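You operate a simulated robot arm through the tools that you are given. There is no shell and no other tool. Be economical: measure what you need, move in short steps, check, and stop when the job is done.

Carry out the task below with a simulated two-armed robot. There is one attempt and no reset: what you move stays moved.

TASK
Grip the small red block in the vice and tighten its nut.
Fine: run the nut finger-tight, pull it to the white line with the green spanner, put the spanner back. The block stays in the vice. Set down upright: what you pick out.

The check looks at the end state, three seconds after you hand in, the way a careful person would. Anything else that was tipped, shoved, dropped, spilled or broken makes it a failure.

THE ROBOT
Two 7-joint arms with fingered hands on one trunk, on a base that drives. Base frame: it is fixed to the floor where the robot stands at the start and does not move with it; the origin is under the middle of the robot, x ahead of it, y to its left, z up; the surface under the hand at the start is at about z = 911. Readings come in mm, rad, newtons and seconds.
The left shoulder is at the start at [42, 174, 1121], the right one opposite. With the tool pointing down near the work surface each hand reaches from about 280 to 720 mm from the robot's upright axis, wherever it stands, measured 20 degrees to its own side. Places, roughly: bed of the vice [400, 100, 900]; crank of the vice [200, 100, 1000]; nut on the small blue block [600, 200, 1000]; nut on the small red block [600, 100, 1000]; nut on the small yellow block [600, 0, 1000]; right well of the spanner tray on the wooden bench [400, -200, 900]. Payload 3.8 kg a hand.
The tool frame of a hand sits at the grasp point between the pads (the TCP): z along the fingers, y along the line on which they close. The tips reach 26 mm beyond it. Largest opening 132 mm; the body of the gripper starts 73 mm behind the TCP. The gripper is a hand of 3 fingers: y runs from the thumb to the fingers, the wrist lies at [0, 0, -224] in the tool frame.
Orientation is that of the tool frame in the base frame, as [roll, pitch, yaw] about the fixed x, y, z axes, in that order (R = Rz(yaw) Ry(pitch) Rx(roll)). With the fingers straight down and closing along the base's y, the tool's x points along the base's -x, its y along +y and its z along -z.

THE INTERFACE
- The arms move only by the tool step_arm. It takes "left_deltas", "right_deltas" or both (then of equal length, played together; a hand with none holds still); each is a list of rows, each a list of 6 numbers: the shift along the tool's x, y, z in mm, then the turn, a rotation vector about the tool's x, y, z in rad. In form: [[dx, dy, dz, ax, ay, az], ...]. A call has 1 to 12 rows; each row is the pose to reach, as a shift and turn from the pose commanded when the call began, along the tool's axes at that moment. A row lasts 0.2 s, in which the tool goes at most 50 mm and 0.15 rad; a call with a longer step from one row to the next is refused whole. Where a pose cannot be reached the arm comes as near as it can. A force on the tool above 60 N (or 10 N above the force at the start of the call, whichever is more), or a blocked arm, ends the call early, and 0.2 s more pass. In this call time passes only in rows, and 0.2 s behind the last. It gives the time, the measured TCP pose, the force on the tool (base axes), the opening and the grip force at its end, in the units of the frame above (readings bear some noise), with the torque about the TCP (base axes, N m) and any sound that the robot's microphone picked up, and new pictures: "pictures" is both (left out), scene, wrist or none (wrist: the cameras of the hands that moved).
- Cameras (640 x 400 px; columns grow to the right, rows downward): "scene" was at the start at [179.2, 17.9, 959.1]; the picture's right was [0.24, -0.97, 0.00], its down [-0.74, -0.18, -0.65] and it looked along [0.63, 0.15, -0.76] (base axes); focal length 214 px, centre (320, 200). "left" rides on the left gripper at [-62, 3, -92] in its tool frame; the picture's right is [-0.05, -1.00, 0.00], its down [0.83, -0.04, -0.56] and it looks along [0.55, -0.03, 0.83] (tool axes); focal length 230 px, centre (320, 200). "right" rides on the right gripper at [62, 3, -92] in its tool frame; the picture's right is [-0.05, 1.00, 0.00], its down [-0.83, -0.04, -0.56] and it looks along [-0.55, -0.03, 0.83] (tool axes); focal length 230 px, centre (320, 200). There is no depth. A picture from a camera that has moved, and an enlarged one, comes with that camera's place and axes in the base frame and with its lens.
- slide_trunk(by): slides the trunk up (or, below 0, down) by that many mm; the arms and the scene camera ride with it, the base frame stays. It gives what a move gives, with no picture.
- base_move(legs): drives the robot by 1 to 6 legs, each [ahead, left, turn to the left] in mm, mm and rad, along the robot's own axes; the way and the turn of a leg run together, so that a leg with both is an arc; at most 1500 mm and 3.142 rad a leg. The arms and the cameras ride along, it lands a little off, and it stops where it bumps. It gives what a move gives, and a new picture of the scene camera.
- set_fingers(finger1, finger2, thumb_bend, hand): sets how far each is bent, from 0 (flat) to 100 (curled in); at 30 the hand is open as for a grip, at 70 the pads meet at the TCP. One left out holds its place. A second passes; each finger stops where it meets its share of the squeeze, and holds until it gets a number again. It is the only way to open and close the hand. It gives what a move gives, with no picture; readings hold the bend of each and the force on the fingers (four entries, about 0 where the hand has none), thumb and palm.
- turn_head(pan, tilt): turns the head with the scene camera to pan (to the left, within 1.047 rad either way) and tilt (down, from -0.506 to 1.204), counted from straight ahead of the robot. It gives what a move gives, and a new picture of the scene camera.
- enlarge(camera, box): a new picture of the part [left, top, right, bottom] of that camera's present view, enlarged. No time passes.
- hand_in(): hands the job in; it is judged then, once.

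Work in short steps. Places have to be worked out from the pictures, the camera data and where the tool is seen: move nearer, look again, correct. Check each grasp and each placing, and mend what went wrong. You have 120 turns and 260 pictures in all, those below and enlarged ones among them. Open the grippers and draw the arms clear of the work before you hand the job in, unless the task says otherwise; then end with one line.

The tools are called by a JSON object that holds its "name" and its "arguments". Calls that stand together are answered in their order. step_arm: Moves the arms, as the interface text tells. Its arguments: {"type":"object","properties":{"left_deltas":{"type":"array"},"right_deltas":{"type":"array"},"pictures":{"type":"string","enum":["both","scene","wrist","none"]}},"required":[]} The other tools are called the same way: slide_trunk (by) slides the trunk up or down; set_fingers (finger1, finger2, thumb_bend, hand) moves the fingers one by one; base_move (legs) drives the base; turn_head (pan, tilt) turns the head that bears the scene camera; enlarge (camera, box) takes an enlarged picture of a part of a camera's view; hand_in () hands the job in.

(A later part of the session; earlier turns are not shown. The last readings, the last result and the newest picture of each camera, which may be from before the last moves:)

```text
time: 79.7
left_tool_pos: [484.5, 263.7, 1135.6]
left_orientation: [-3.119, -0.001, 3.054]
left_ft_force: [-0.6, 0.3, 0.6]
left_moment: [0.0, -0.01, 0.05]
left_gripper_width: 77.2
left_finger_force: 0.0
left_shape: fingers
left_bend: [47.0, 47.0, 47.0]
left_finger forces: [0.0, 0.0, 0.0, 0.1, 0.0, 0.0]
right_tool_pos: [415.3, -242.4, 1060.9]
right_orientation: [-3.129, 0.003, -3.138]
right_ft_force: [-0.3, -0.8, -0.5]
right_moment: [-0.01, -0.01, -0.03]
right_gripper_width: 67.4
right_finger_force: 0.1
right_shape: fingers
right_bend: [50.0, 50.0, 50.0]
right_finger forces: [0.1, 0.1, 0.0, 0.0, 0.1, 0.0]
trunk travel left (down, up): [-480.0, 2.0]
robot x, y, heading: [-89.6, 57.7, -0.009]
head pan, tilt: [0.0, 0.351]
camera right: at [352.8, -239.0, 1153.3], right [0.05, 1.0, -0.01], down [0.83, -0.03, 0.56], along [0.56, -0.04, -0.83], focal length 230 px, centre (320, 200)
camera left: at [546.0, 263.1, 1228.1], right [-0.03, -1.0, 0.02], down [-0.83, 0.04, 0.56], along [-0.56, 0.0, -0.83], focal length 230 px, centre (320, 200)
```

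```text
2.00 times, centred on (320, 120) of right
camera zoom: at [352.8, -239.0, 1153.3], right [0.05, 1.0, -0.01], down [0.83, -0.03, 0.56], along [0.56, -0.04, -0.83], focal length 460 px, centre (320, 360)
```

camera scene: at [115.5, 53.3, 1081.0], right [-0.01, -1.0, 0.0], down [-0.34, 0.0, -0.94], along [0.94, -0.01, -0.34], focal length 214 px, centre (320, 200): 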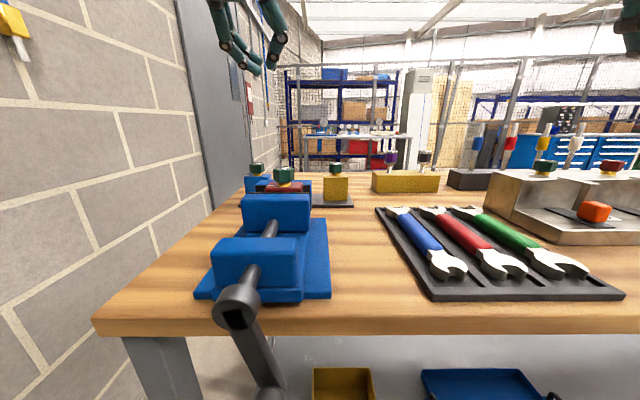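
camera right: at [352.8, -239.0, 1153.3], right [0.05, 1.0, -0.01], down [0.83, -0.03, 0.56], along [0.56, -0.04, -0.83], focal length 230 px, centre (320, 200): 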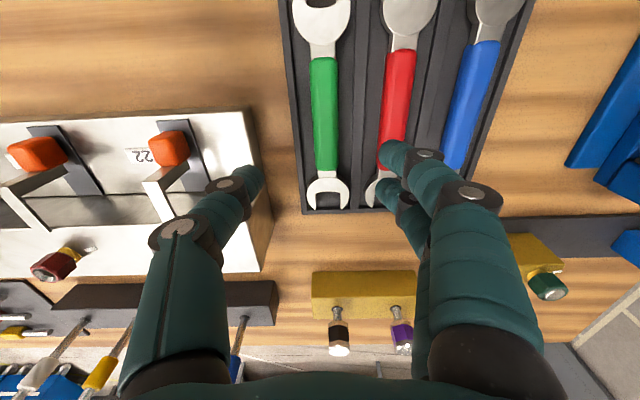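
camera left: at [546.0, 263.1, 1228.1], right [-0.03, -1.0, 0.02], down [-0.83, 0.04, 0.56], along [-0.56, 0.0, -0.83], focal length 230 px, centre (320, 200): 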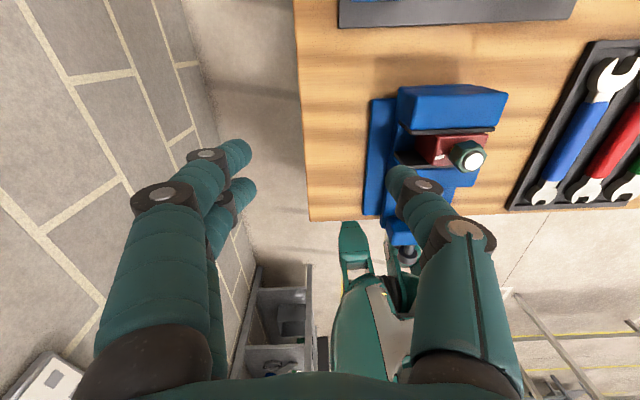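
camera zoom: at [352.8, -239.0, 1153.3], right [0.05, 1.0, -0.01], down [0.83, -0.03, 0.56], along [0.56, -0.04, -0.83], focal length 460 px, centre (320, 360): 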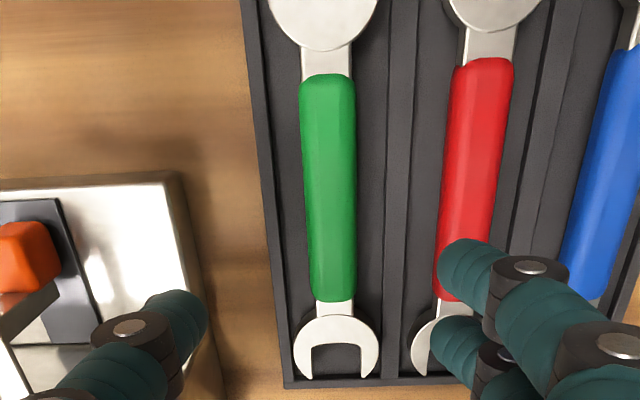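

The far (+x) head is the larger, opening ≈28 mm, fitting the 26–27 mm nut. Handle spans x≈363–465 at y≈−241, 27 mm wide. I narrow the fingers to ~41 mm and descend to check alignment.

{"name": "set_fingers", "arguments": {"hand": "right", "finger1": 58.5, "finger2": 58.5, "thumb_bend": 58.5}}

{"name": "step_arm", "arguments": {"right_deltas": [[4, 1, 30, 0, 0, 0], [10, 1, 65, 0, 0, 0], [10, 1, 85, 0, 0, 0]], "pictures": "wrist"}}

```text
time: 80.7
left_tool_pos: [483.6, 262.5, 1135.6]
left_orientation: [-3.118, 0.002, 3.054]
left_ft_force: [0.2, 1.3, 0.3]
left_moment: [0.01, -0.01, -0.01]
left_gripper_width: 77.6
left_finger_force: 0.1
left_shape: fingers
left_bend: [47.0, 47.0, 47.0]
left_finger forces: [0.0, 0.0, 0.1, 0.0, 0.0, 0.1]
right_tool_pos: [414.5, -243.9, 1061.8]
right_orientation: [-3.129, 0.001, -3.141]
right_ft_force: [0.4, -0.5, 0.8]
right_moment: [0.01, -0.01, 0.03]
right_gripper_width: 42.1
right_finger_force: 0.0
right_shape: fingers
right_bend: [58.0, 58.0, 58.0]
right_finger forces: [0.0, 0.0, 0.1, 0.0, 0.0, 0.1]
trunk travel left (down, up): [-480.0, 2.0]
robot x, y, heading: [-85.9, 53.9, -0.005]
head pan, tilt: [0.0, 0.351]
```

```text
time: 81.5
left_tool_pos: [483.5, 261.8, 1136.2]
left_orientation: [-3.116, 0.001, 3.054]
left_ft_force: [-0.3, 0.6, 0.8]
left_moment: [0.02, 0.01, 0.06]
left_gripper_width: 77.4
left_finger_force: 0.1
left_shape: fingers
left_bend: [47.0, 47.0, 47.0]
left_finger forces: [0.1, 0.1, 0.0, 0.1, 0.1, 0.1]
right_tool_pos: [404.9, -241.9, 975.8]
right_orientation: [-3.129, 0.004, -3.141]
right_ft_force: [-0.3, -0.5, 0.6]
right_moment: [0.0, 0.01, -0.02]
right_gripper_width: 41.9
right_finger_force: 0.0
right_shape: fingers
right_bend: [58.0, 58.0, 58.0]
right_finger forces: [0.0, 0.0, 0.0, 0.1, 0.1, 0.0]
trunk travel left (down, up): [-480.0, 2.0]
robot x, y, heading: [-88.6, 50.3, -0.005]
head pan, tilt: [0.0, 0.351]
camera right: at [341.8, -239.4, 1067.8], right [0.05, 1.0, -0.01], down [0.83, -0.04, 0.56], along [0.56, -0.04, -0.83], focal length 230 px, centre (320, 200)
```

right: 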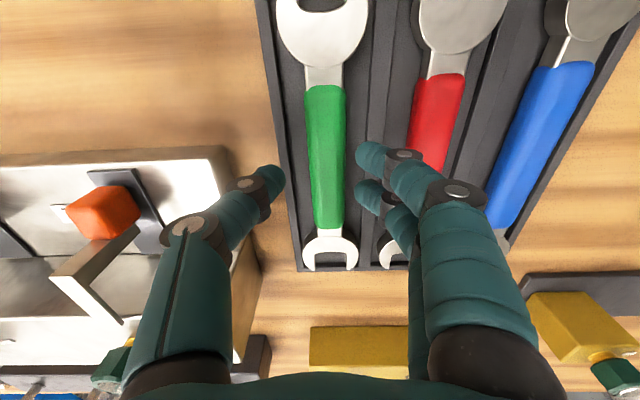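

Alignment good. I descend to grasp height and close.

{"name": "step_arm", "arguments": {"right_deltas": [[0, 1, 12, 0, 0, 0], [0, 1, 24, 0, 0, 0], [0, 1, 32, 0, 0, 0]], "pictures": "wrist"}}

{"name": "set_fingers", "arguments": {"hand": "right", "finger1": 70, "finger2": 70, "thumb_bend": 70}}

```text
time: 82.3
left_tool_pos: [483.5, 262.3, 1136.5]
left_orientation: [-3.12, 0.0, 3.055]
left_ft_force: [-0.4, -0.3, -0.6]
left_moment: [-0.01, -0.05, 0.01]
left_gripper_width: 77.4
left_finger_force: 0.0
left_shape: fingers
left_bend: [47.0, 47.0, 47.0]
left_finger forces: [0.1, 0.0, 0.0, 0.0, 0.1, 0.0]
right_tool_pos: [402.9, -241.7, 943.7]
right_orientation: [-3.133, 0.0, -3.14]
right_ft_force: [-0.1, -0.5, -0.6]
right_moment: [0.01, -0.01, 0.0]
right_gripper_width: 42.2
right_finger_force: 0.1
right_shape: fingers
right_bend: [58.0, 58.0, 58.0]
right_finger forces: [0.1, 0.1, 0.0, 0.0, 0.0, 0.1]
trunk travel left (down, up): [-480.0, 2.0]
robot x, y, heading: [-89.2, 52.5, -0.009]
head pan, tilt: [0.0, 0.351]
camera right: at [341.3, -238.5, 1035.4], right [0.05, 1.0, -0.01], down [0.83, -0.03, 0.56], along [0.56, -0.04, -0.83], focal length 230 px, centre (320, 200)
```

right: 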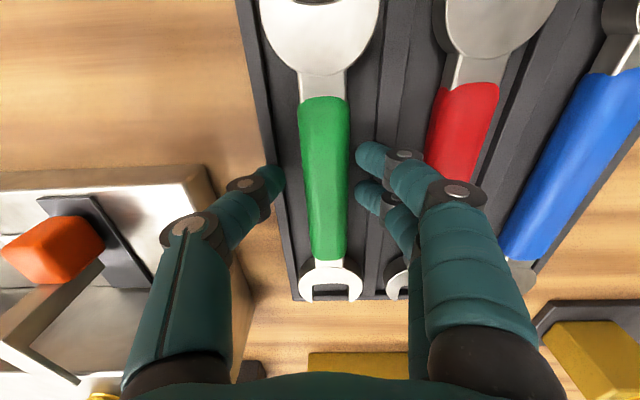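

```text
time: 83.3
left_tool_pos: [482.5, 261.7, 1135.9]
left_orientation: [-3.119, 0.002, 3.054]
left_ft_force: [0.6, -0.6, -0.2]
left_moment: [0.02, -0.05, 0.01]
left_gripper_width: 77.2
left_finger_force: 0.0
left_shape: fingers
left_bend: [47.0, 47.0, 47.0]
left_finger forces: [0.1, 0.0, 0.1, 0.0, 0.0, 0.1]
right_tool_pos: [403.1, -241.2, 943.0]
right_orientation: [-3.129, 0.003, -3.14]
right_ft_force: [-0.4, -0.3, 0.0]
right_moment: [0.03, 0.02, 0.02]
right_gripper_width: 25.2
right_finger_force: 8.9
right_shape: fingers
right_bend: [63.0, 63.0, 66.0]
right_finger forces: [4.7, 4.9, 0.0, 0.1, 9.3, 0.0]
trunk travel left (down, up): [-480.0, 2.0]
robot x, y, heading: [-89.4, 57.0, -0.006]
head pan, tilt: [0.0, 0.351]
```

Gripped (25 mm, 9 N). I lift and check that the spanner stays level.

{"name": "step_arm", "arguments": {"right_deltas": [[0, 0, -10, 0, 0, 0], [0, 0, -35, 0, 0, 0], [0, 0, -70, 0, 0, 0], [0, 0, -110, 0, 0, 0]], "pictures": "both"}}

```text
time: 84.3
left_tool_pos: [483.0, 262.4, 1136.5]
left_orientation: [-3.12, -0.001, 3.055]
left_ft_force: [0.5, 0.5, 0.6]
left_moment: [-0.02, -0.01, -0.02]
left_gripper_width: 77.3
left_finger_force: 0.1
left_shape: fingers
left_bend: [47.0, 47.0, 47.0]
left_finger forces: [0.0, 0.0, 0.0, 0.0, 0.0, 0.0]
right_tool_pos: [401.3, -238.8, 1054.7]
right_orientation: [-3.13, 0.005, -3.138]
right_ft_force: [-1.0, 0.0, -2.7]
right_moment: [0.0, 0.03, 0.03]
right_gripper_width: 25.1
right_finger_force: 9.4
right_shape: fingers
right_bend: [64.0, 63.0, 66.0]
right_finger forces: [5.1, 4.4, 0.0, 0.0, 9.4, 0.1]
trunk travel left (down, up): [-480.0, 2.0]
robot x, y, heading: [-89.8, 55.8, -0.006]
head pan, tilt: [0.0, 0.351]
camera scene: at [115.3, 53.6, 1081.0], right [-0.01, -1.0, 0.0], down [-0.34, 0.0, -0.94], along [0.94, -0.01, -0.34], focal length 214 px, centre (320, 200)
camera right: at [339.8, -236.4, 1147.1], right [0.05, 1.0, -0.01], down [0.83, -0.03, 0.56], along [0.56, -0.04, -0.83], focal length 230 px, centre (320, 200)
```

scene: 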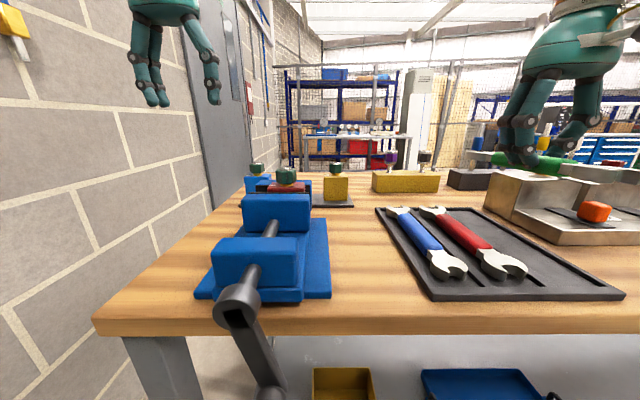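
right: 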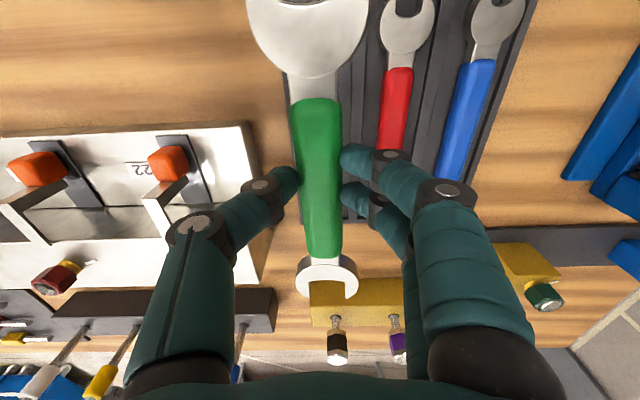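

Spanner is held, slightly drooping at the head. I carry it toward the nut while turning the hand 1.76 rad counter-clockwise so the open head faces the nut from the −y side.

{"name": "step_arm", "arguments": {"right_deltas": [[-6, 10, -10, 0, 0, -0.147], [-12, 25, -10, 0, 0, -0.294], [-18, 40, -10, 0, 0, -0.441], [-24, 55, -10, 0, 0, -0.588], [-30, 70, -10, 0, 0, -0.735], [-36, 85, -10, 0, 0, -0.882], [-42, 100, -10, 0, 0, -1.029], [-48, 115, -10, 0, 0, -1.176], [-54, 130, -10, 0, 0, -1.323], [-60, 145, -10, 0, 0, -1.47], [-66, 160, -10, 0, 0, -1.617], [-71, 175, -10, 0, 0, -1.763]], "pictures": "both"}}

{"name": "enlarge", "arguments": {"camera": "left", "box": [0, 0, 640, 400]}}

```text
time: 86.9
left_tool_pos: [483.3, 263.2, 1135.6]
left_orientation: [-3.119, -0.001, 3.056]
left_ft_force: [0.0, -0.7, 0.1]
left_moment: [0.02, -0.02, 0.01]
left_gripper_width: 77.4
left_finger_force: 0.1
left_shape: fingers
left_bend: [47.0, 47.0, 47.0]
left_finger forces: [0.1, 0.0, 0.0, 0.0, 0.0, 0.0]
right_tool_pos: [473.7, -66.1, 1062.0]
right_orientation: [-3.141, -0.012, -1.375]
right_ft_force: [-0.7, 0.0, -2.2]
right_moment: [-0.03, -0.01, 0.0]
right_gripper_width: 25.1
right_finger_force: 9.2
right_shape: fingers
right_bend: [64.0, 63.0, 66.0]
right_finger forces: [5.0, 4.5, 0.1, 0.0, 9.5, 0.0]
trunk travel left (down, up): [-480.0, 2.0]
robot x, y, heading: [-89.2, 55.2, -0.007]
head pan, tilt: [0.0, 0.351]
camera scene: at [115.7, 53.7, 1080.7], right [-0.01, -1.0, 0.0], down [-0.34, 0.0, -0.94], along [0.94, -0.01, -0.34], focal length 214 px, centre (320, 200)
camera right: at [481.8, -127.1, 1153.9], right [-0.99, -0.14, 0.0], down [-0.12, 0.83, 0.55], along [-0.08, 0.54, -0.84], focal length 230 px, centre (320, 200)
```

scene: 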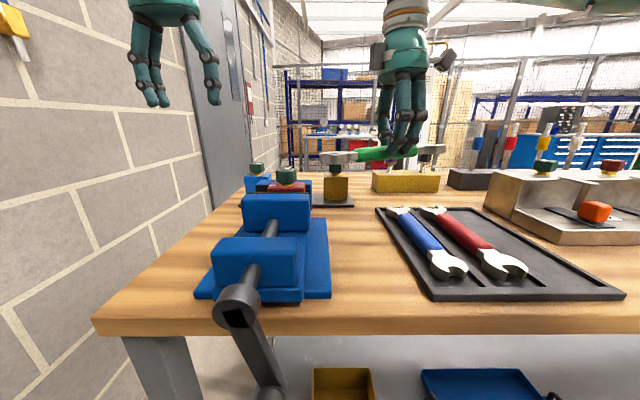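
right: 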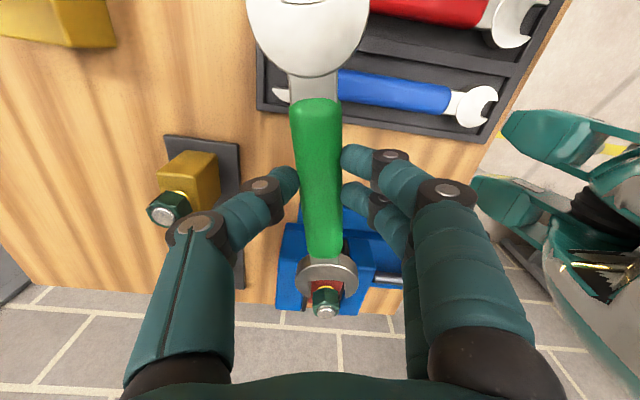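

```text
1.00 times, centred on (320, 200) of left (not enlarged: the box is as wide or as high as the picture)
camera zoom: at [545.4, 262.0, 1228.5], right [-0.04, -1.0, 0.02], down [-0.83, 0.04, 0.56], along [-0.56, 0.0, -0.83], focal length 230 px, centre (320, 200)
```

zoom: 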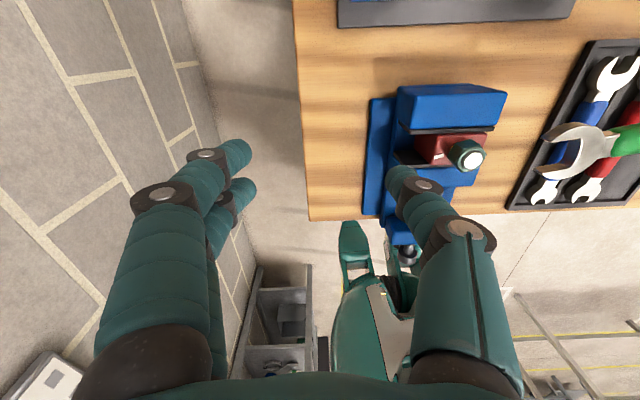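

The open head faces the nut. I zoom both views to measure head height, direction and droop.

{"name": "enlarge", "arguments": {"camera": "right", "box": [270, 220, 380, 330]}}

{"name": "enlarge", "arguments": {"camera": "left", "box": [400, 60, 640, 220]}}

{"name": "enlarge", "arguments": {"camera": "scene", "box": [240, 120, 460, 220]}}

```text
3.64 times, centred on (325, 275) of right
camera zoom: at [481.8, -127.1, 1153.9], right [-0.99, -0.14, 0.0], down [-0.12, 0.83, 0.55], along [-0.08, 0.54, -0.84], focal length 837 px, centre (302, -73)
```

zoom: 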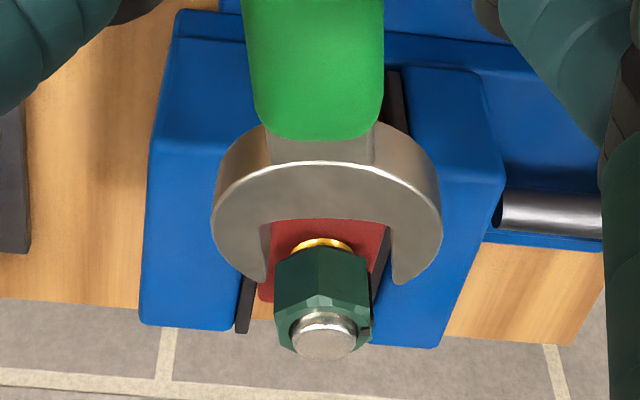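

```text
2.50 times, centred on (520, 140) of left
camera zoom: at [545.4, 262.0, 1228.5], right [-0.04, -1.0, 0.02], down [-0.83, 0.04, 0.56], along [-0.56, 0.0, -0.83], focal length 575 px, centre (-180, 350)
```

zoom: 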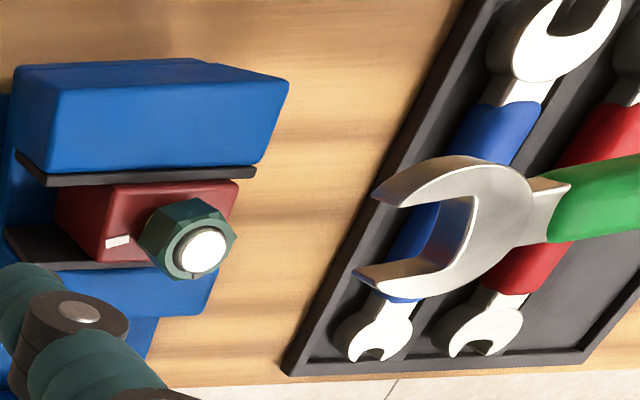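

```text
2.91 times, centred on (350, 170) of scene
camera zoom: at [115.7, 53.7, 1080.7], right [-0.01, -1.0, 0.0], down [-0.34, 0.0, -0.94], along [0.94, -0.01, -0.34], focal length 624 px, centre (233, 287)
```

zoom: 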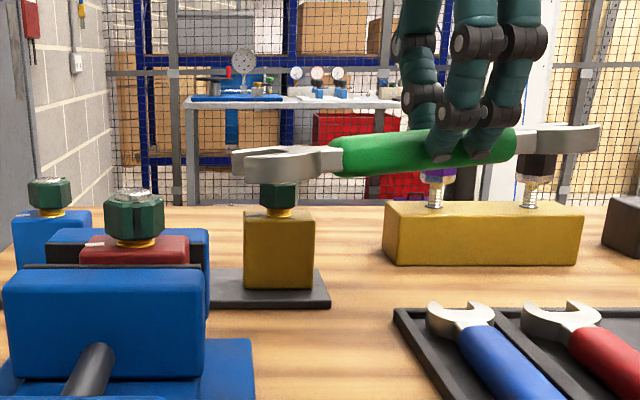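

Droop ≈0.06 rad; head points within ~1–2° of intended. I zoom on the nut to check its hex orientation against the jaw.

{"name": "enlarge", "arguments": {"camera": "right", "box": [300, 275, 350, 325]}}

{"name": "enlarge", "arguments": {"camera": "left", "box": [440, 130, 500, 180]}}

```text
8.00 times, centred on (325, 300) of right
camera zoom: at [481.8, -127.1, 1153.9], right [-0.99, -0.14, 0.0], down [-0.12, 0.83, 0.55], along [-0.08, 0.54, -0.84], focal length 1841 px, centre (280, -600)
```

zoom: 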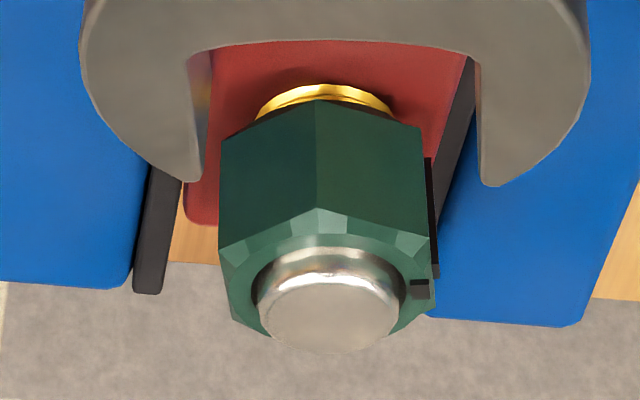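

```text
8.00 times, centred on (470, 155) of left
camera zoom: at [545.4, 262.0, 1228.5], right [-0.04, -1.0, 0.02], down [-0.83, 0.04, 0.56], along [-0.56, 0.0, -0.83], focal length 1841 px, centre (-880, 560)
```

zoom: 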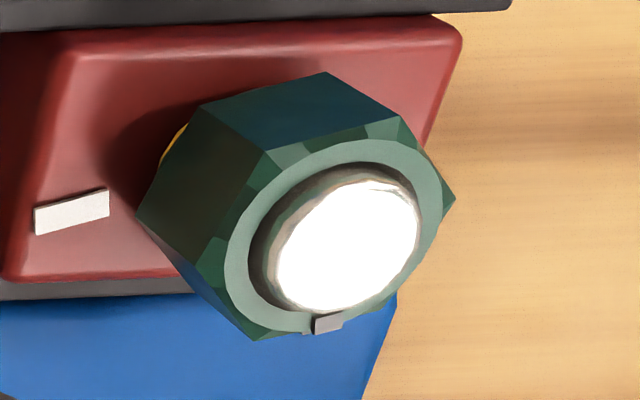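

A hex corner faces the approach at ≈12.7°, matching the jaw. I level the head (−0.065 rad), trim yaw −0.02, and lower to nut height 45 mm short of seating.

{"name": "step_arm", "arguments": {"right_deltas": [[-8, -2, 10, 0, -0.03, -0.01], [-16, -4, 20, 0, -0.065, -0.02], [-22, -5.4, 32, 0, -0.065, -0.02], [-22, -5.4, 32, 0, -0.065, -0.02]], "pictures": "wrist"}}

{"name": "enlarge", "arguments": {"camera": "right", "box": [270, 220, 380, 330]}}

{"name": "enlarge", "arguments": {"camera": "scene", "box": [240, 140, 400, 220]}}

{"name": "enlarge", "arguments": {"camera": "left", "box": [400, 60, 640, 220]}}

```text
time: 87.9
left_tool_pos: [484.0, 261.1, 1137.3]
left_orientation: [-3.12, -0.001, 3.055]
left_ft_force: [0.2, 1.2, -0.8]
left_moment: [0.01, 0.0, -0.01]
left_gripper_width: 77.5
left_finger_force: 0.1
left_shape: fingers
left_bend: [47.0, 47.0, 47.0]
left_finger forces: [0.0, 0.1, 0.1, 0.0, 0.0, 0.1]
right_tool_pos: [475.7, -42.7, 1027.8]
right_orientation: [-3.139, 0.054, -1.356]
right_ft_force: [-0.3, 0.1, -1.9]
right_moment: [-0.04, 0.01, 0.0]
right_gripper_width: 25.0
right_finger_force: 9.5
right_shape: fingers
right_bend: [64.0, 63.0, 66.0]
right_finger forces: [4.8, 4.4, 0.0, 0.1, 9.4, 0.1]
trunk travel left (down, up): [-480.0, 2.0]
robot x, y, heading: [-86.0, 55.7, -0.002]
head pan, tilt: [0.0, 0.351]
camera right: at [485.8, -110.7, 1117.1], right [-0.99, -0.16, 0.0], down [-0.13, 0.79, 0.6], along [-0.1, 0.59, -0.8], focal length 230 px, centre (320, 200)
```

right: 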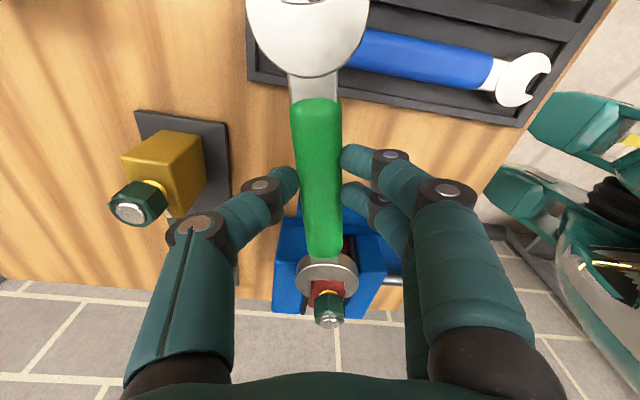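

```text
3.64 times, centred on (325, 275) of right
camera zoom: at [485.8, -110.7, 1117.1], right [-0.99, -0.16, 0.0], down [-0.13, 0.79, 0.6], along [-0.1, 0.59, -0.8], focal length 837 px, centre (302, -73)
```

zoom: 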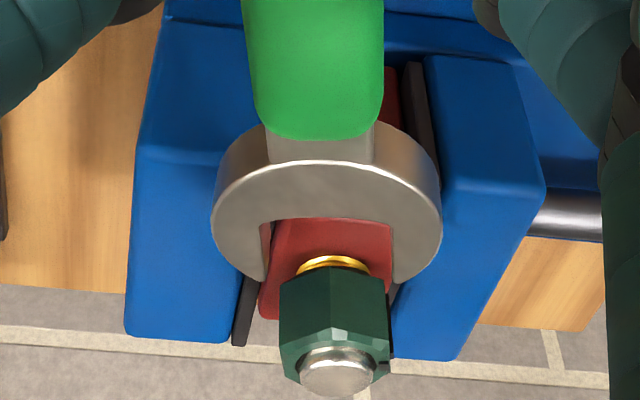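

```text
4.00 times, centred on (320, 180) of scene
camera zoom: at [115.5, 53.2, 1080.8], right [-0.01, -1.0, 0.0], down [-0.34, 0.0, -0.94], along [0.94, -0.01, -0.34], focal length 858 px, centre (320, 280)
```

zoom: 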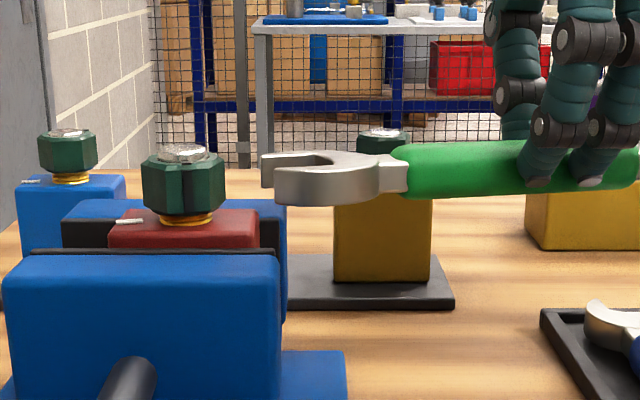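

```text
2.50 times, centred on (520, 140) of left
camera zoom: at [545.2, 261.4, 1228.8], right [-0.04, -1.0, 0.02], down [-0.83, 0.04, 0.56], along [-0.56, 0.0, -0.83], focal length 575 px, centre (-180, 350)
```

zoom: 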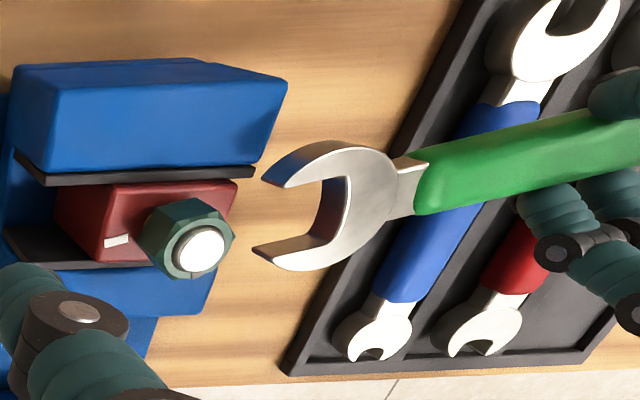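

Heights match (head 998–1012 vs. nut ~993–1010) and the jaw aims at the nut at ~13°. I lower 3 mm and slide the head in 34 mm, then look.

{"name": "step_arm", "arguments": {"right_deltas": [[-8, 0, 3, 0, 0, 0], [-16, 0, 4, 0, 0, 0], [-24, 0, 4.3, 0, 0, 0], [-34, 0, 4.8, 0, 0, 0]], "pictures": "none"}}

{"name": "enlarge", "arguments": {"camera": "right", "box": [270, 220, 380, 330]}}

{"name": "enlarge", "arguments": {"camera": "left", "box": [400, 100, 560, 210]}}

```text
time: 88.9
left_tool_pos: [484.6, 261.5, 1137.0]
left_orientation: [-3.118, 0.001, 3.053]
left_ft_force: [0.0, 0.3, 0.5]
left_moment: [0.01, -0.02, -0.03]
left_gripper_width: 77.2
left_finger_force: 0.0
left_shape: fingers
left_bend: [47.0, 47.0, 47.0]
left_finger forces: [0.0, 0.0, 0.0, 0.0, 0.1, 0.1]
right_tool_pos: [468.1, -10.4, 1026.4]
right_orientation: [-3.14, 0.052, -1.357]
right_ft_force: [-0.7, 0.3, -2.1]
right_moment: [-0.06, 0.0, 0.0]
right_gripper_width: 25.0
right_finger_force: 9.5
right_shape: fingers
right_bend: [64.0, 63.0, 66.0]
right_finger forces: [4.8, 4.5, 0.0, 0.0, 9.4, 0.0]
trunk travel left (down, up): [-480.0, 2.0]
robot x, y, heading: [-85.5, 57.7, -0.005]
head pan, tilt: [0.0, 0.351]
```

```text
3.64 times, centred on (325, 275) of right
camera zoom: at [479.2, -77.7, 1115.6], right [-0.99, -0.16, 0.0], down [-0.13, 0.79, 0.6], along [-0.1, 0.59, -0.8], focal length 837 px, centre (302, -73)
```

zoom: 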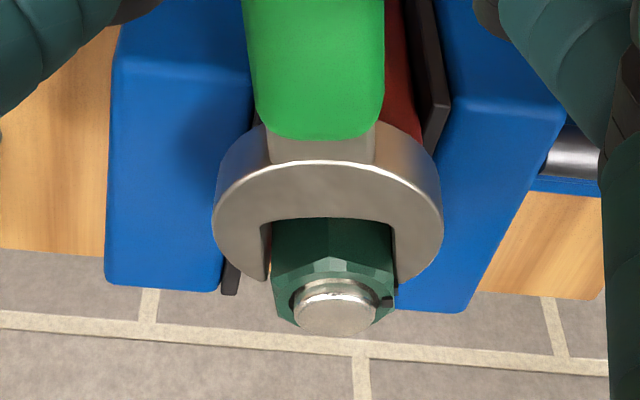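

```text
3.64 times, centred on (480, 155) of left
camera zoom: at [545.3, 261.8, 1228.7], right [-0.04, -1.0, 0.02], down [-0.83, 0.04, 0.56], along [-0.56, 0.0, -0.83], focal length 837 px, centre (-262, 364)
```

zoom: 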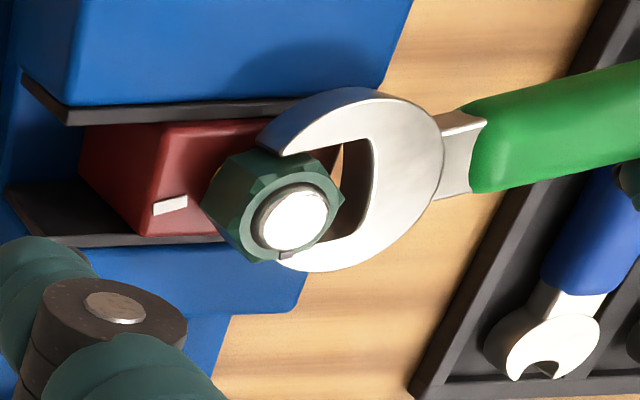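

Jaw is entering around the nut with no force. I shift 0.8 mm to centre and push in the remaining ~13 mm.

{"name": "step_arm", "arguments": {"right_deltas": [[-4, 0.8, 0.2, 0, 0, 0], [-8, 0.8, 0.4, 0, 0, 0], [-11, 0.8, 0.6, 0, 0, 0], [-13, 0.8, 0.7, 0, 0, 0]], "pictures": "none"}}

{"name": "enlarge", "arguments": {"camera": "right", "box": [270, 220, 380, 330]}}

{"name": "enlarge", "arguments": {"camera": "left", "box": [400, 100, 560, 210]}}

```text
time: 89.9
left_tool_pos: [482.8, 262.0, 1137.0]
left_orientation: [-3.12, -0.001, 3.056]
left_ft_force: [-0.1, 1.6, -0.1]
left_moment: [0.01, 0.01, 0.02]
left_gripper_width: 77.2
left_finger_force: 0.1
left_shape: fingers
left_bend: [47.0, 47.0, 47.0]
left_finger forces: [0.0, 0.0, 0.1, 0.0, 0.1, 0.0]
right_tool_pos: [464.1, 2.4, 1024.8]
right_orientation: [3.141, 0.052, -1.357]
right_ft_force: [0.0, -0.6, -2.0]
right_moment: [-0.05, 0.0, -0.03]
right_gripper_width: 25.0
right_finger_force: 8.5
right_shape: fingers
right_bend: [64.0, 63.0, 66.0]
right_finger forces: [5.1, 4.3, 0.1, 0.0, 9.7, 0.0]
trunk travel left (down, up): [-480.0, 2.0]
robot x, y, heading: [-86.4, 56.0, -0.007]
head pan, tilt: [0.0, 0.351]
```

```text
3.64 times, centred on (325, 275) of right
camera zoom: at [475.0, -64.6, 1115.1], right [-0.99, -0.16, 0.0], down [-0.13, 0.79, 0.6], along [-0.1, 0.59, -0.8], focal length 837 px, centre (302, -73)
```

zoom: 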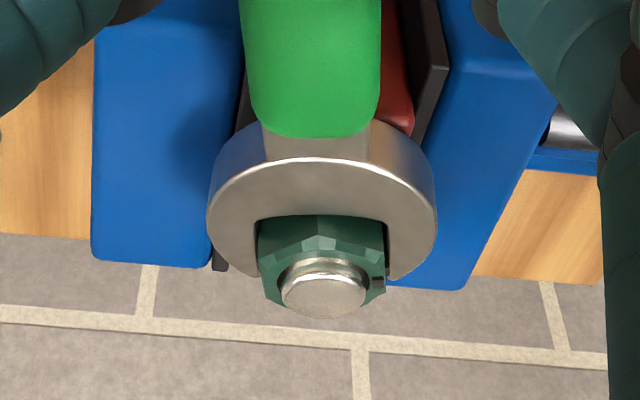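

```text
3.64 times, centred on (480, 155) of left
camera zoom: at [545.4, 261.5, 1228.6], right [-0.04, -1.0, 0.02], down [-0.83, 0.04, 0.56], along [-0.56, 0.0, -0.83], focal length 837 px, centre (-262, 364)
```

zoom: 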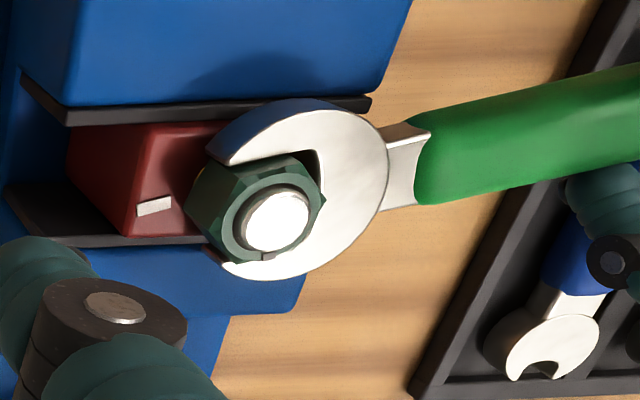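

Nearly seated with no force. I push 3 mm more and start the pull: rotate the hand clockwise about the nut by ~0.6 rad.

{"name": "step_arm", "arguments": {"right_deltas": [[-3, 0, 0.2, 0, 0, 0], [-3.5, 10.9, 0.2, 0.005, 0, 0.1], [-5.2, 21.6, 0.3, 0.01, 0, 0.2], [-7.9, 32.2, 0.4, 0.016, 0, 0.3], [-11.6, 42.4, 0.6, 0.021, 0, 0.4], [-16.3, 52.2, 0.9, 0.026, 0, 0.5], [-22, 61.5, 1.1, 0.031, 0, 0.6]], "pictures": "wrist"}}

{"name": "enlarge", "arguments": {"camera": "left", "box": [400, 100, 560, 210]}}

```text
time: 91.5
left_tool_pos: [485.1, 262.1, 1135.1]
left_orientation: [-3.117, -0.002, 3.054]
left_ft_force: [-0.4, 0.0, -0.4]
left_moment: [0.02, -0.03, -0.02]
left_gripper_width: 77.3
left_finger_force: 0.0
left_shape: fingers
left_bend: [47.0, 47.0, 47.0]
left_finger forces: [0.0, 0.0, 0.0, 0.0, 0.0, 0.1]
right_tool_pos: [399.8, 10.4, 1025.8]
right_orientation: [3.141, 0.053, -1.957]
right_ft_force: [10.3, 5.3, -2.4]
right_moment: [0.11, -0.27, 0.12]
right_gripper_width: 24.6
right_finger_force: 9.0
right_shape: fingers
right_bend: [66.0, 66.0, 65.0]
right_finger forces: [2.4, 2.7, 0.0, 0.0, 13.3, 0.0]
trunk travel left (down, up): [-480.0, 2.0]
robot x, y, heading: [-87.1, 56.5, -0.003]
head pan, tilt: [0.0, 0.351]
camera right: at [371.9, -50.8, 1114.7], right [-0.9, 0.43, 0.0], down [0.34, 0.72, 0.6], along [0.25, 0.54, -0.8], focal length 230 px, centre (320, 200)
```

right: 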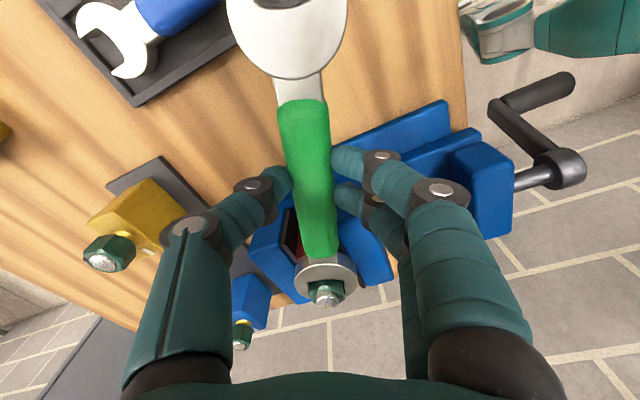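

```text
3.64 times, centred on (480, 155) of left
camera zoom: at [546.8, 262.3, 1227.7], right [-0.04, -1.0, 0.02], down [-0.83, 0.04, 0.56], along [-0.56, 0.0, -0.83], focal length 837 px, centre (-262, 364)
```

zoom: 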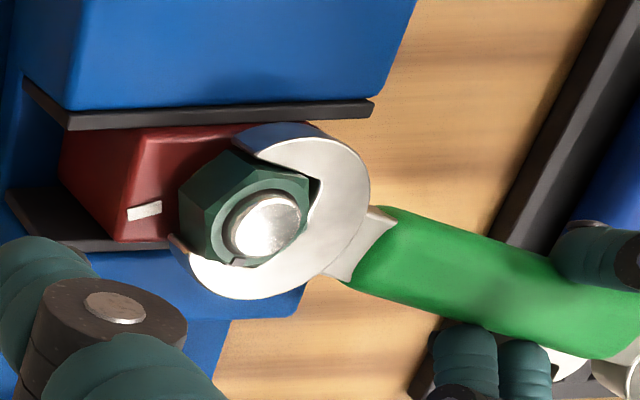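

The nut follows with ~12 N at the handle. I pull on another 0.78 rad.

{"name": "step_arm", "arguments": {"right_deltas": [[-0.9, 13.9, 0, 0.007, 0, 0.13], [-3.6, 27.5, 0.2, 0.014, 0, 0.26], [-8, 40.7, 0.4, 0.021, 0, 0.39], [-14.1, 53.2, 0.7, 0.028, 0, 0.52], [-21.8, 64.8, 1.1, 0.034, 0, 0.65], [-30.9, 75.2, 1.6, 0.041, 0, 0.78]], "pictures": "wrist"}}

{"name": "enlarge", "arguments": {"camera": "left", "box": [410, 110, 510, 190]}}

```text
time: 92.9
left_tool_pos: [484.9, 262.4, 1136.0]
left_orientation: [-3.12, 0.0, 3.054]
left_ft_force: [0.0, -0.2, -0.5]
left_moment: [0.03, 0.03, -0.02]
left_gripper_width: 77.4
left_finger_force: 0.1
left_shape: fingers
left_bend: [47.0, 47.0, 47.0]
left_finger forces: [0.1, 0.0, 0.0, 0.0, 0.0, 0.0]
right_tool_pos: [341.8, 66.2, 1024.9]
right_orientation: [3.141, 0.049, -2.739]
right_ft_force: [8.6, -2.7, -1.8]
right_moment: [-0.11, -0.23, 0.17]
right_gripper_width: 24.7
right_finger_force: 9.9
right_shape: fingers
right_bend: [66.0, 65.0, 65.0]
right_finger forces: [2.2, 3.6, 0.0, 0.0, 13.5, 0.1]
trunk travel left (down, up): [-480.0, 2.0]
robot x, y, heading: [-88.2, 54.4, -0.005]
head pan, tilt: [0.0, 0.351]
camera right: at [279.2, 42.3, 1114.2], right [-0.34, 0.94, 0.0], down [0.75, 0.27, 0.6], along [0.56, 0.21, -0.8], focal length 230 px, centre (320, 200)
```

right: 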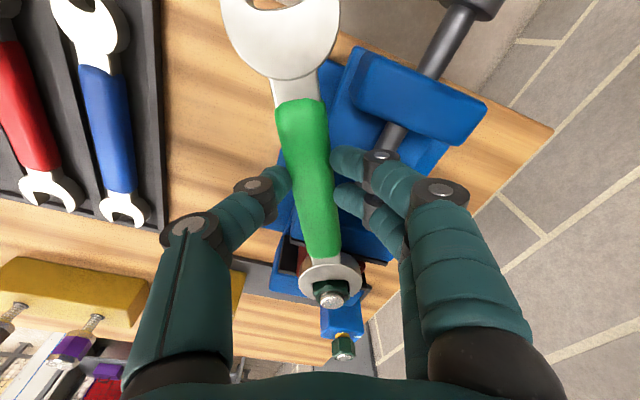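

```text
5.00 times, centred on (460, 150) of left
camera zoom: at [546.4, 261.3, 1228.2], right [-0.04, -1.0, 0.02], down [-0.83, 0.04, 0.56], along [-0.56, 0.0, -0.83], focal length 1150 px, centre (-380, 450)
```

zoom: 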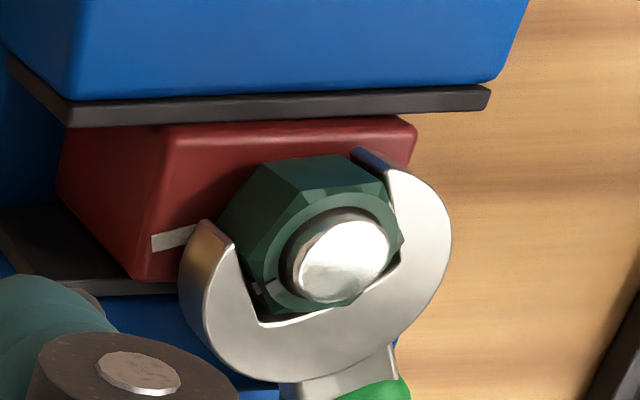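

Mark is ≈13° short of the line. I pull on 0.2 rad and check.

{"name": "step_arm", "arguments": {"right_deltas": [[-0.5, 10.8, 0, 0.005, 0, 0.1], [-2.1, 21.3, 0.1, 0.01, 0, 0.2]], "pictures": "none"}}

{"name": "enlarge", "arguments": {"camera": "left", "box": [410, 110, 510, 190]}}

{"name": "enlarge", "arguments": {"camera": "right", "box": [270, 230, 390, 330]}}

```text
time: 93.5
left_tool_pos: [484.1, 261.6, 1136.7]
left_orientation: [-3.118, -0.001, 3.055]
left_ft_force: [-0.8, -0.4, 0.5]
left_moment: [0.0, -0.02, 0.02]
left_gripper_width: 77.4
left_finger_force: 0.0
left_shape: fingers
left_bend: [47.0, 47.0, 47.0]
left_finger forces: [0.1, 0.0, 0.1, 0.1, 0.0, 0.0]
right_tool_pos: [335.0, 87.9, 1025.2]
right_orientation: [3.14, 0.05, -2.941]
right_ft_force: [5.9, -6.3, -1.8]
right_moment: [-0.15, -0.14, 0.2]
right_gripper_width: 24.3
right_finger_force: 9.8
right_shape: fingers
right_bend: [67.0, 65.0, 65.0]
right_finger forces: [2.5, 3.6, 0.0, 0.0, 13.3, 0.0]
trunk travel left (down, up): [-480.0, 2.0]
robot x, y, heading: [-91.1, 58.7, -0.002]
head pan, tilt: [0.0, 0.351]
```

```text
5.00 times, centred on (460, 150) of left
camera zoom: at [546.1, 260.9, 1228.3], right [-0.04, -1.0, 0.02], down [-0.83, 0.04, 0.56], along [-0.56, 0.0, -0.83], focal length 1150 px, centre (-380, 450)
```

zoom: 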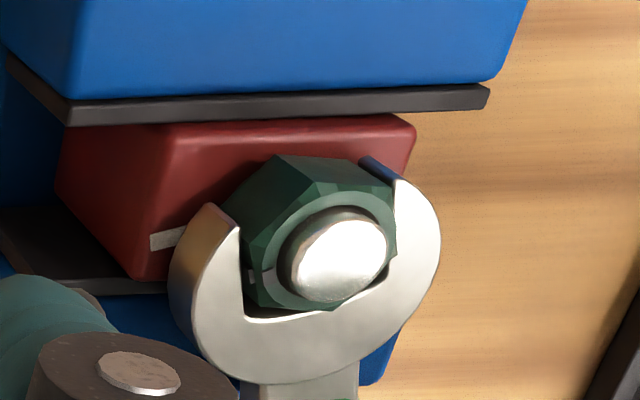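

```text
4.00 times, centred on (330, 280) of right
camera zoom: at [268.9, 75.8, 1115.0], right [-0.15, 0.99, 0.0], down [0.79, 0.12, 0.6], along [0.59, 0.09, -0.8], focal length 920 px, centre (280, -120)
```

zoom: 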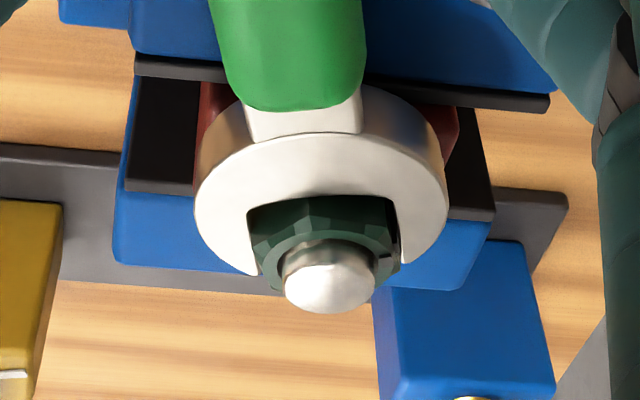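

Mark and line look within a few degrees. To judge it properly I bring the left camera into the line's own plane (from the +y side).

{"name": "step_arm", "arguments": {"left_deltas": [[30, 0, 0, 0, 0, 0], [60, 0, 0, 0, -0.1, 0], [90, 0, 0, 0, -0.2, 0], [105, 0, 0, 0, -0.3, 0]], "pictures": "wrist"}}

```text
time: 94.5
left_tool_pos: [377.9, 269.2, 1137.0]
left_orientation: [-3.117, 0.3, 3.06]
left_ft_force: [0.5, -0.2, -0.3]
left_moment: [0.0, 0.01, 0.01]
left_gripper_width: 77.4
left_finger_force: 0.0
left_shape: fingers
left_bend: [47.0, 47.0, 47.0]
left_finger forces: [0.0, 0.0, 0.1, 0.1, 0.0, 0.1]
right_tool_pos: [334.3, 88.2, 1027.6]
right_orientation: [3.139, 0.053, -2.94]
right_ft_force: [3.2, -2.6, -3.5]
right_moment: [-0.06, -0.06, 0.08]
right_gripper_width: 24.4
right_finger_force: 9.9
right_shape: fingers
right_bend: [66.0, 65.0, 65.0]
right_finger forces: [3.4, 4.0, 0.0, 0.0, 10.9, 0.0]
trunk travel left (down, up): [-480.0, 2.0]
robot x, y, heading: [-87.5, 49.8, -0.003]
head pan, tilt: [0.0, 0.351]
camera left: at [410.3, 272.8, 1242.4], right [-0.04, -1.0, 0.04], down [-0.96, 0.05, 0.29], along [-0.29, -0.03, -0.96], focal length 230 px, centre (320, 200)
```

left: 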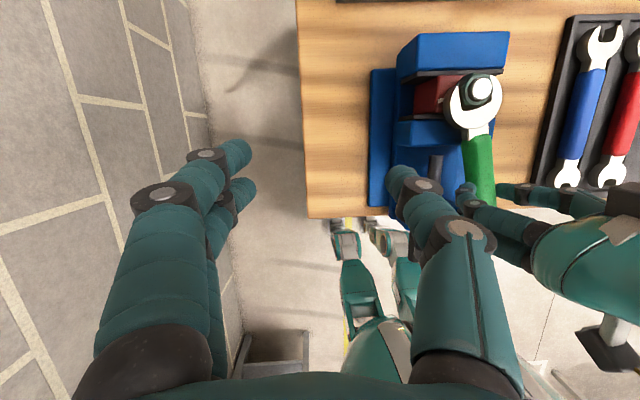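

{"name": "enlarge", "arguments": {"camera": "left", "box": [420, 60, 520, 130]}}

{"name": "enlarge", "arguments": {"camera": "left", "box": [440, 70, 500, 110]}}

```text
5.71 times, centred on (470, 95) of left
camera zoom: at [410.3, 272.8, 1242.4], right [-0.04, -1.0, 0.04], down [-0.96, 0.05, 0.29], along [-0.29, -0.03, -0.96], focal length 1315 px, centre (-537, 800)
```

zoom: 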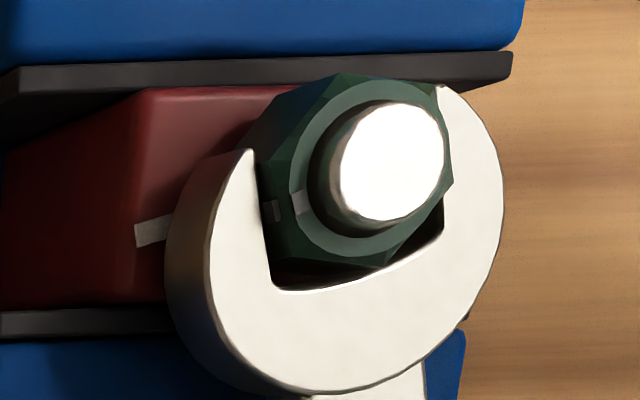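

```text
10.00 times, centred on (470, 90) of left
camera zoom: at [410.3, 272.8, 1242.4], right [-0.04, -1.0, 0.04], down [-0.96, 0.05, 0.29], along [-0.29, -0.03, -0.96], focal length 2301 px, centre (-1180, 1300)
```

zoom: 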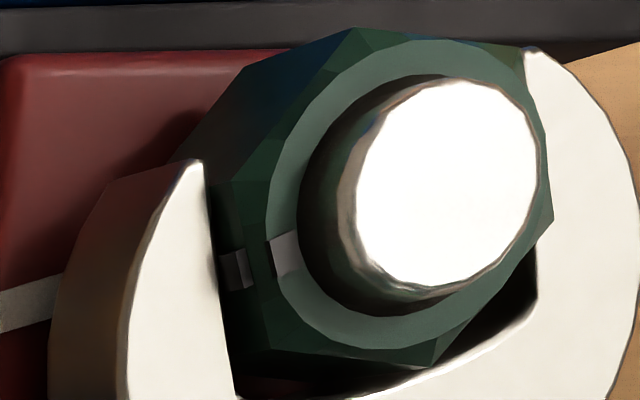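

By 3-D estimate the mark is still ~4–8° short. I pull a further 0.1 rad and look again.

{"name": "step_arm", "arguments": {"right_deltas": [[-0.1, 5.4, 0, 0.003, 0, 0.05], [-0.5, 10.7, 0, 0.005, 0, 0.1]], "pictures": "none"}}

{"name": "enlarge", "arguments": {"camera": "left", "box": [430, 65, 510, 115]}}

```text
time: 95.1
left_tool_pos: [379.0, 271.6, 1136.7]
left_orientation: [-3.12, 0.299, 3.062]
left_ft_force: [0.1, 0.0, 0.3]
left_moment: [0.02, -0.02, 0.01]
left_gripper_width: 77.5
left_finger_force: 0.2
left_shape: fingers
left_bend: [47.0, 47.0, 47.0]
left_finger forces: [0.1, 0.0, 0.0, 0.0, 0.0, 0.1]
right_tool_pos: [332.9, 96.6, 1026.9]
right_orientation: [3.14, 0.052, -3.039]
right_ft_force: [1.1, -8.0, -2.7]
right_moment: [-0.2, -0.01, 0.12]
right_gripper_width: 24.0
right_finger_force: 9.8
right_shape: fingers
right_bend: [67.0, 65.0, 65.0]
right_finger forces: [2.5, 3.3, 0.1, 0.1, 13.8, 0.1]
trunk travel left (down, up): [-480.0, 2.0]
robot x, y, heading: [-87.1, 54.2, -0.005]
head pan, tilt: [0.0, 0.351]
```

```text
8.00 times, centred on (470, 90) of left
camera zoom: at [410.6, 272.1, 1242.5], right [-0.04, -1.0, 0.04], down [-0.96, 0.05, 0.29], along [-0.29, -0.03, -0.96], focal length 1841 px, centre (-880, 1080)
```

zoom: 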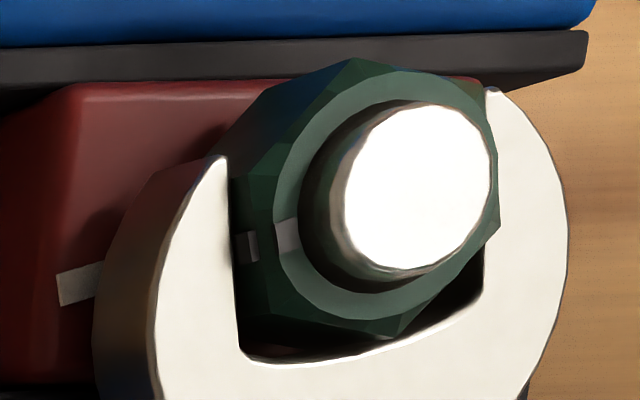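

Best estimate: line at ≈14°, mark at ≈18–19° (same measure), so ~4° left. I pull 0.07 rad more.

{"name": "step_arm", "arguments": {"right_deltas": [[-0.1, 4, 0, 0.002, 0, 0.035], [-0.3, 7.5, 0, 0.004, 0, 0.07]], "pictures": "none"}}

{"name": "enlarge", "arguments": {"camera": "left", "box": [430, 65, 510, 115]}}

```text
time: 95.7
left_tool_pos: [376.8, 269.0, 1135.3]
left_orientation: [-3.12, 0.298, 3.062]
left_ft_force: [0.2, 1.0, -0.1]
left_moment: [-0.03, 0.0, -0.01]
left_gripper_width: 77.4
left_finger_force: 0.1
left_shape: fingers
left_bend: [47.0, 47.0, 47.0]
left_finger forces: [0.0, 0.0, 0.1, 0.1, 0.0, 0.1]
right_tool_pos: [331.3, 105.0, 1026.5]
right_orientation: [3.139, 0.053, -3.109]
right_ft_force: [-1.7, -7.8, -2.9]
right_moment: [-0.19, 0.04, 0.06]
right_gripper_width: 24.6
right_finger_force: 9.7
right_shape: fingers
right_bend: [67.0, 65.0, 65.0]
right_finger forces: [2.5, 3.2, 0.1, 0.0, 13.5, 0.0]
trunk travel left (down, up): [-480.0, 2.0]
robot x, y, heading: [-90.1, 52.9, -0.002]
head pan, tilt: [0.0, 0.351]
```

```text
8.00 times, centred on (470, 90) of left
camera zoom: at [410.3, 271.9, 1242.7], right [-0.04, -1.0, 0.04], down [-0.96, 0.05, 0.29], along [-0.29, -0.03, -0.96], focal length 1841 px, centre (-880, 1080)
```

zoom: 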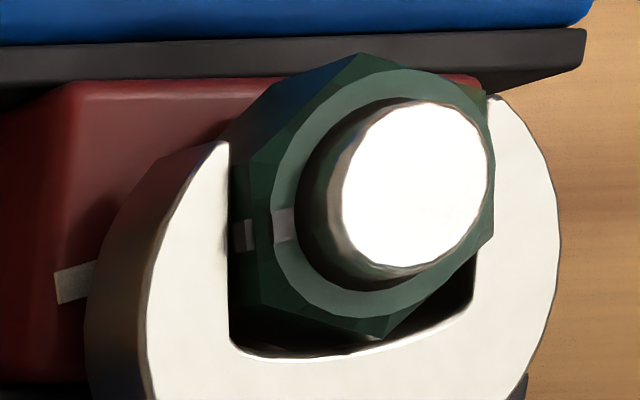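

Mark now lies on the line (≈14° both). I relax the spanner by 0.05 rad backward (within its play) and slide it off.

{"name": "step_arm", "arguments": {"right_deltas": [[0, -2.7, 0, -0.001, 0, -0.025], [0, -5.4, 0, -0.003, 0, -0.05], [10, -6, -0.5, -0.003, 0, -0.05], [22, -6.6, -1.1, -0.003, 0, -0.05], [36, -7.3, -1.9, -0.003, 0, -0.05], [52, -8, -2.7, -0.003, 0, -0.05]], "pictures": "wrist"}}

{"name": "enlarge", "arguments": {"camera": "left", "box": [430, 65, 510, 115]}}

```text
time: 97.1
left_tool_pos: [378.0, 271.0, 1136.7]
left_orientation: [-3.117, 0.3, 3.062]
left_ft_force: [-0.5, 0.3, 0.0]
left_moment: [0.01, 0.0, -0.01]
left_gripper_width: 77.7
left_finger_force: 0.1
left_shape: fingers
left_bend: [47.0, 47.0, 47.0]
left_finger forces: [0.0, 0.1, 0.0, 0.0, 0.0, 0.1]
right_tool_pos: [279.6, 96.4, 1026.5]
right_orientation: [3.138, 0.052, -3.061]
right_ft_force: [-0.2, 0.0, -2.2]
right_moment: [0.01, 0.01, 0.03]
right_gripper_width: 24.6
right_finger_force: 9.1
right_shape: fingers
right_bend: [66.0, 65.0, 65.0]
right_finger forces: [4.7, 4.7, 0.0, 0.1, 9.3, 0.1]
trunk travel left (down, up): [-480.0, 2.0]
robot x, y, heading: [-91.0, 56.5, -0.005]
head pan, tilt: [0.0, 0.351]
camera right: at [213.6, 92.8, 1114.9], right [-0.03, 1.0, 0.0], down [0.8, 0.02, 0.6], along [0.6, 0.02, -0.8], focal length 230 px, centre (320, 200)
```

right: 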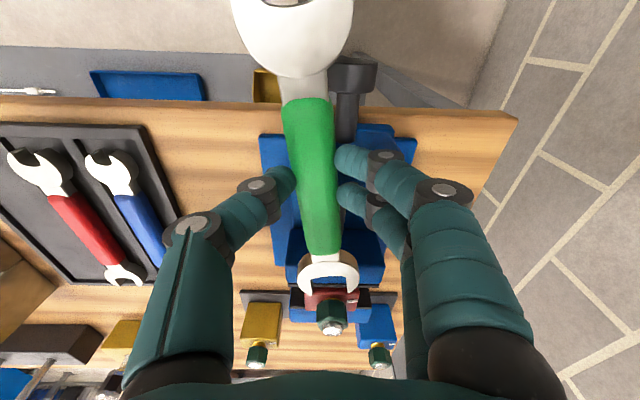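

```text
8.00 times, centred on (470, 90) of left
camera zoom: at [410.0, 272.8, 1242.7], right [-0.04, -1.0, 0.04], down [-0.96, 0.05, 0.29], along [-0.29, -0.03, -0.96], focal length 1841 px, centre (-880, 1080)
```

zoom: 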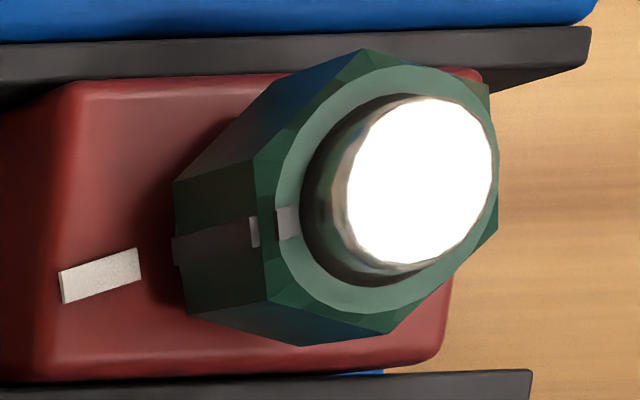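

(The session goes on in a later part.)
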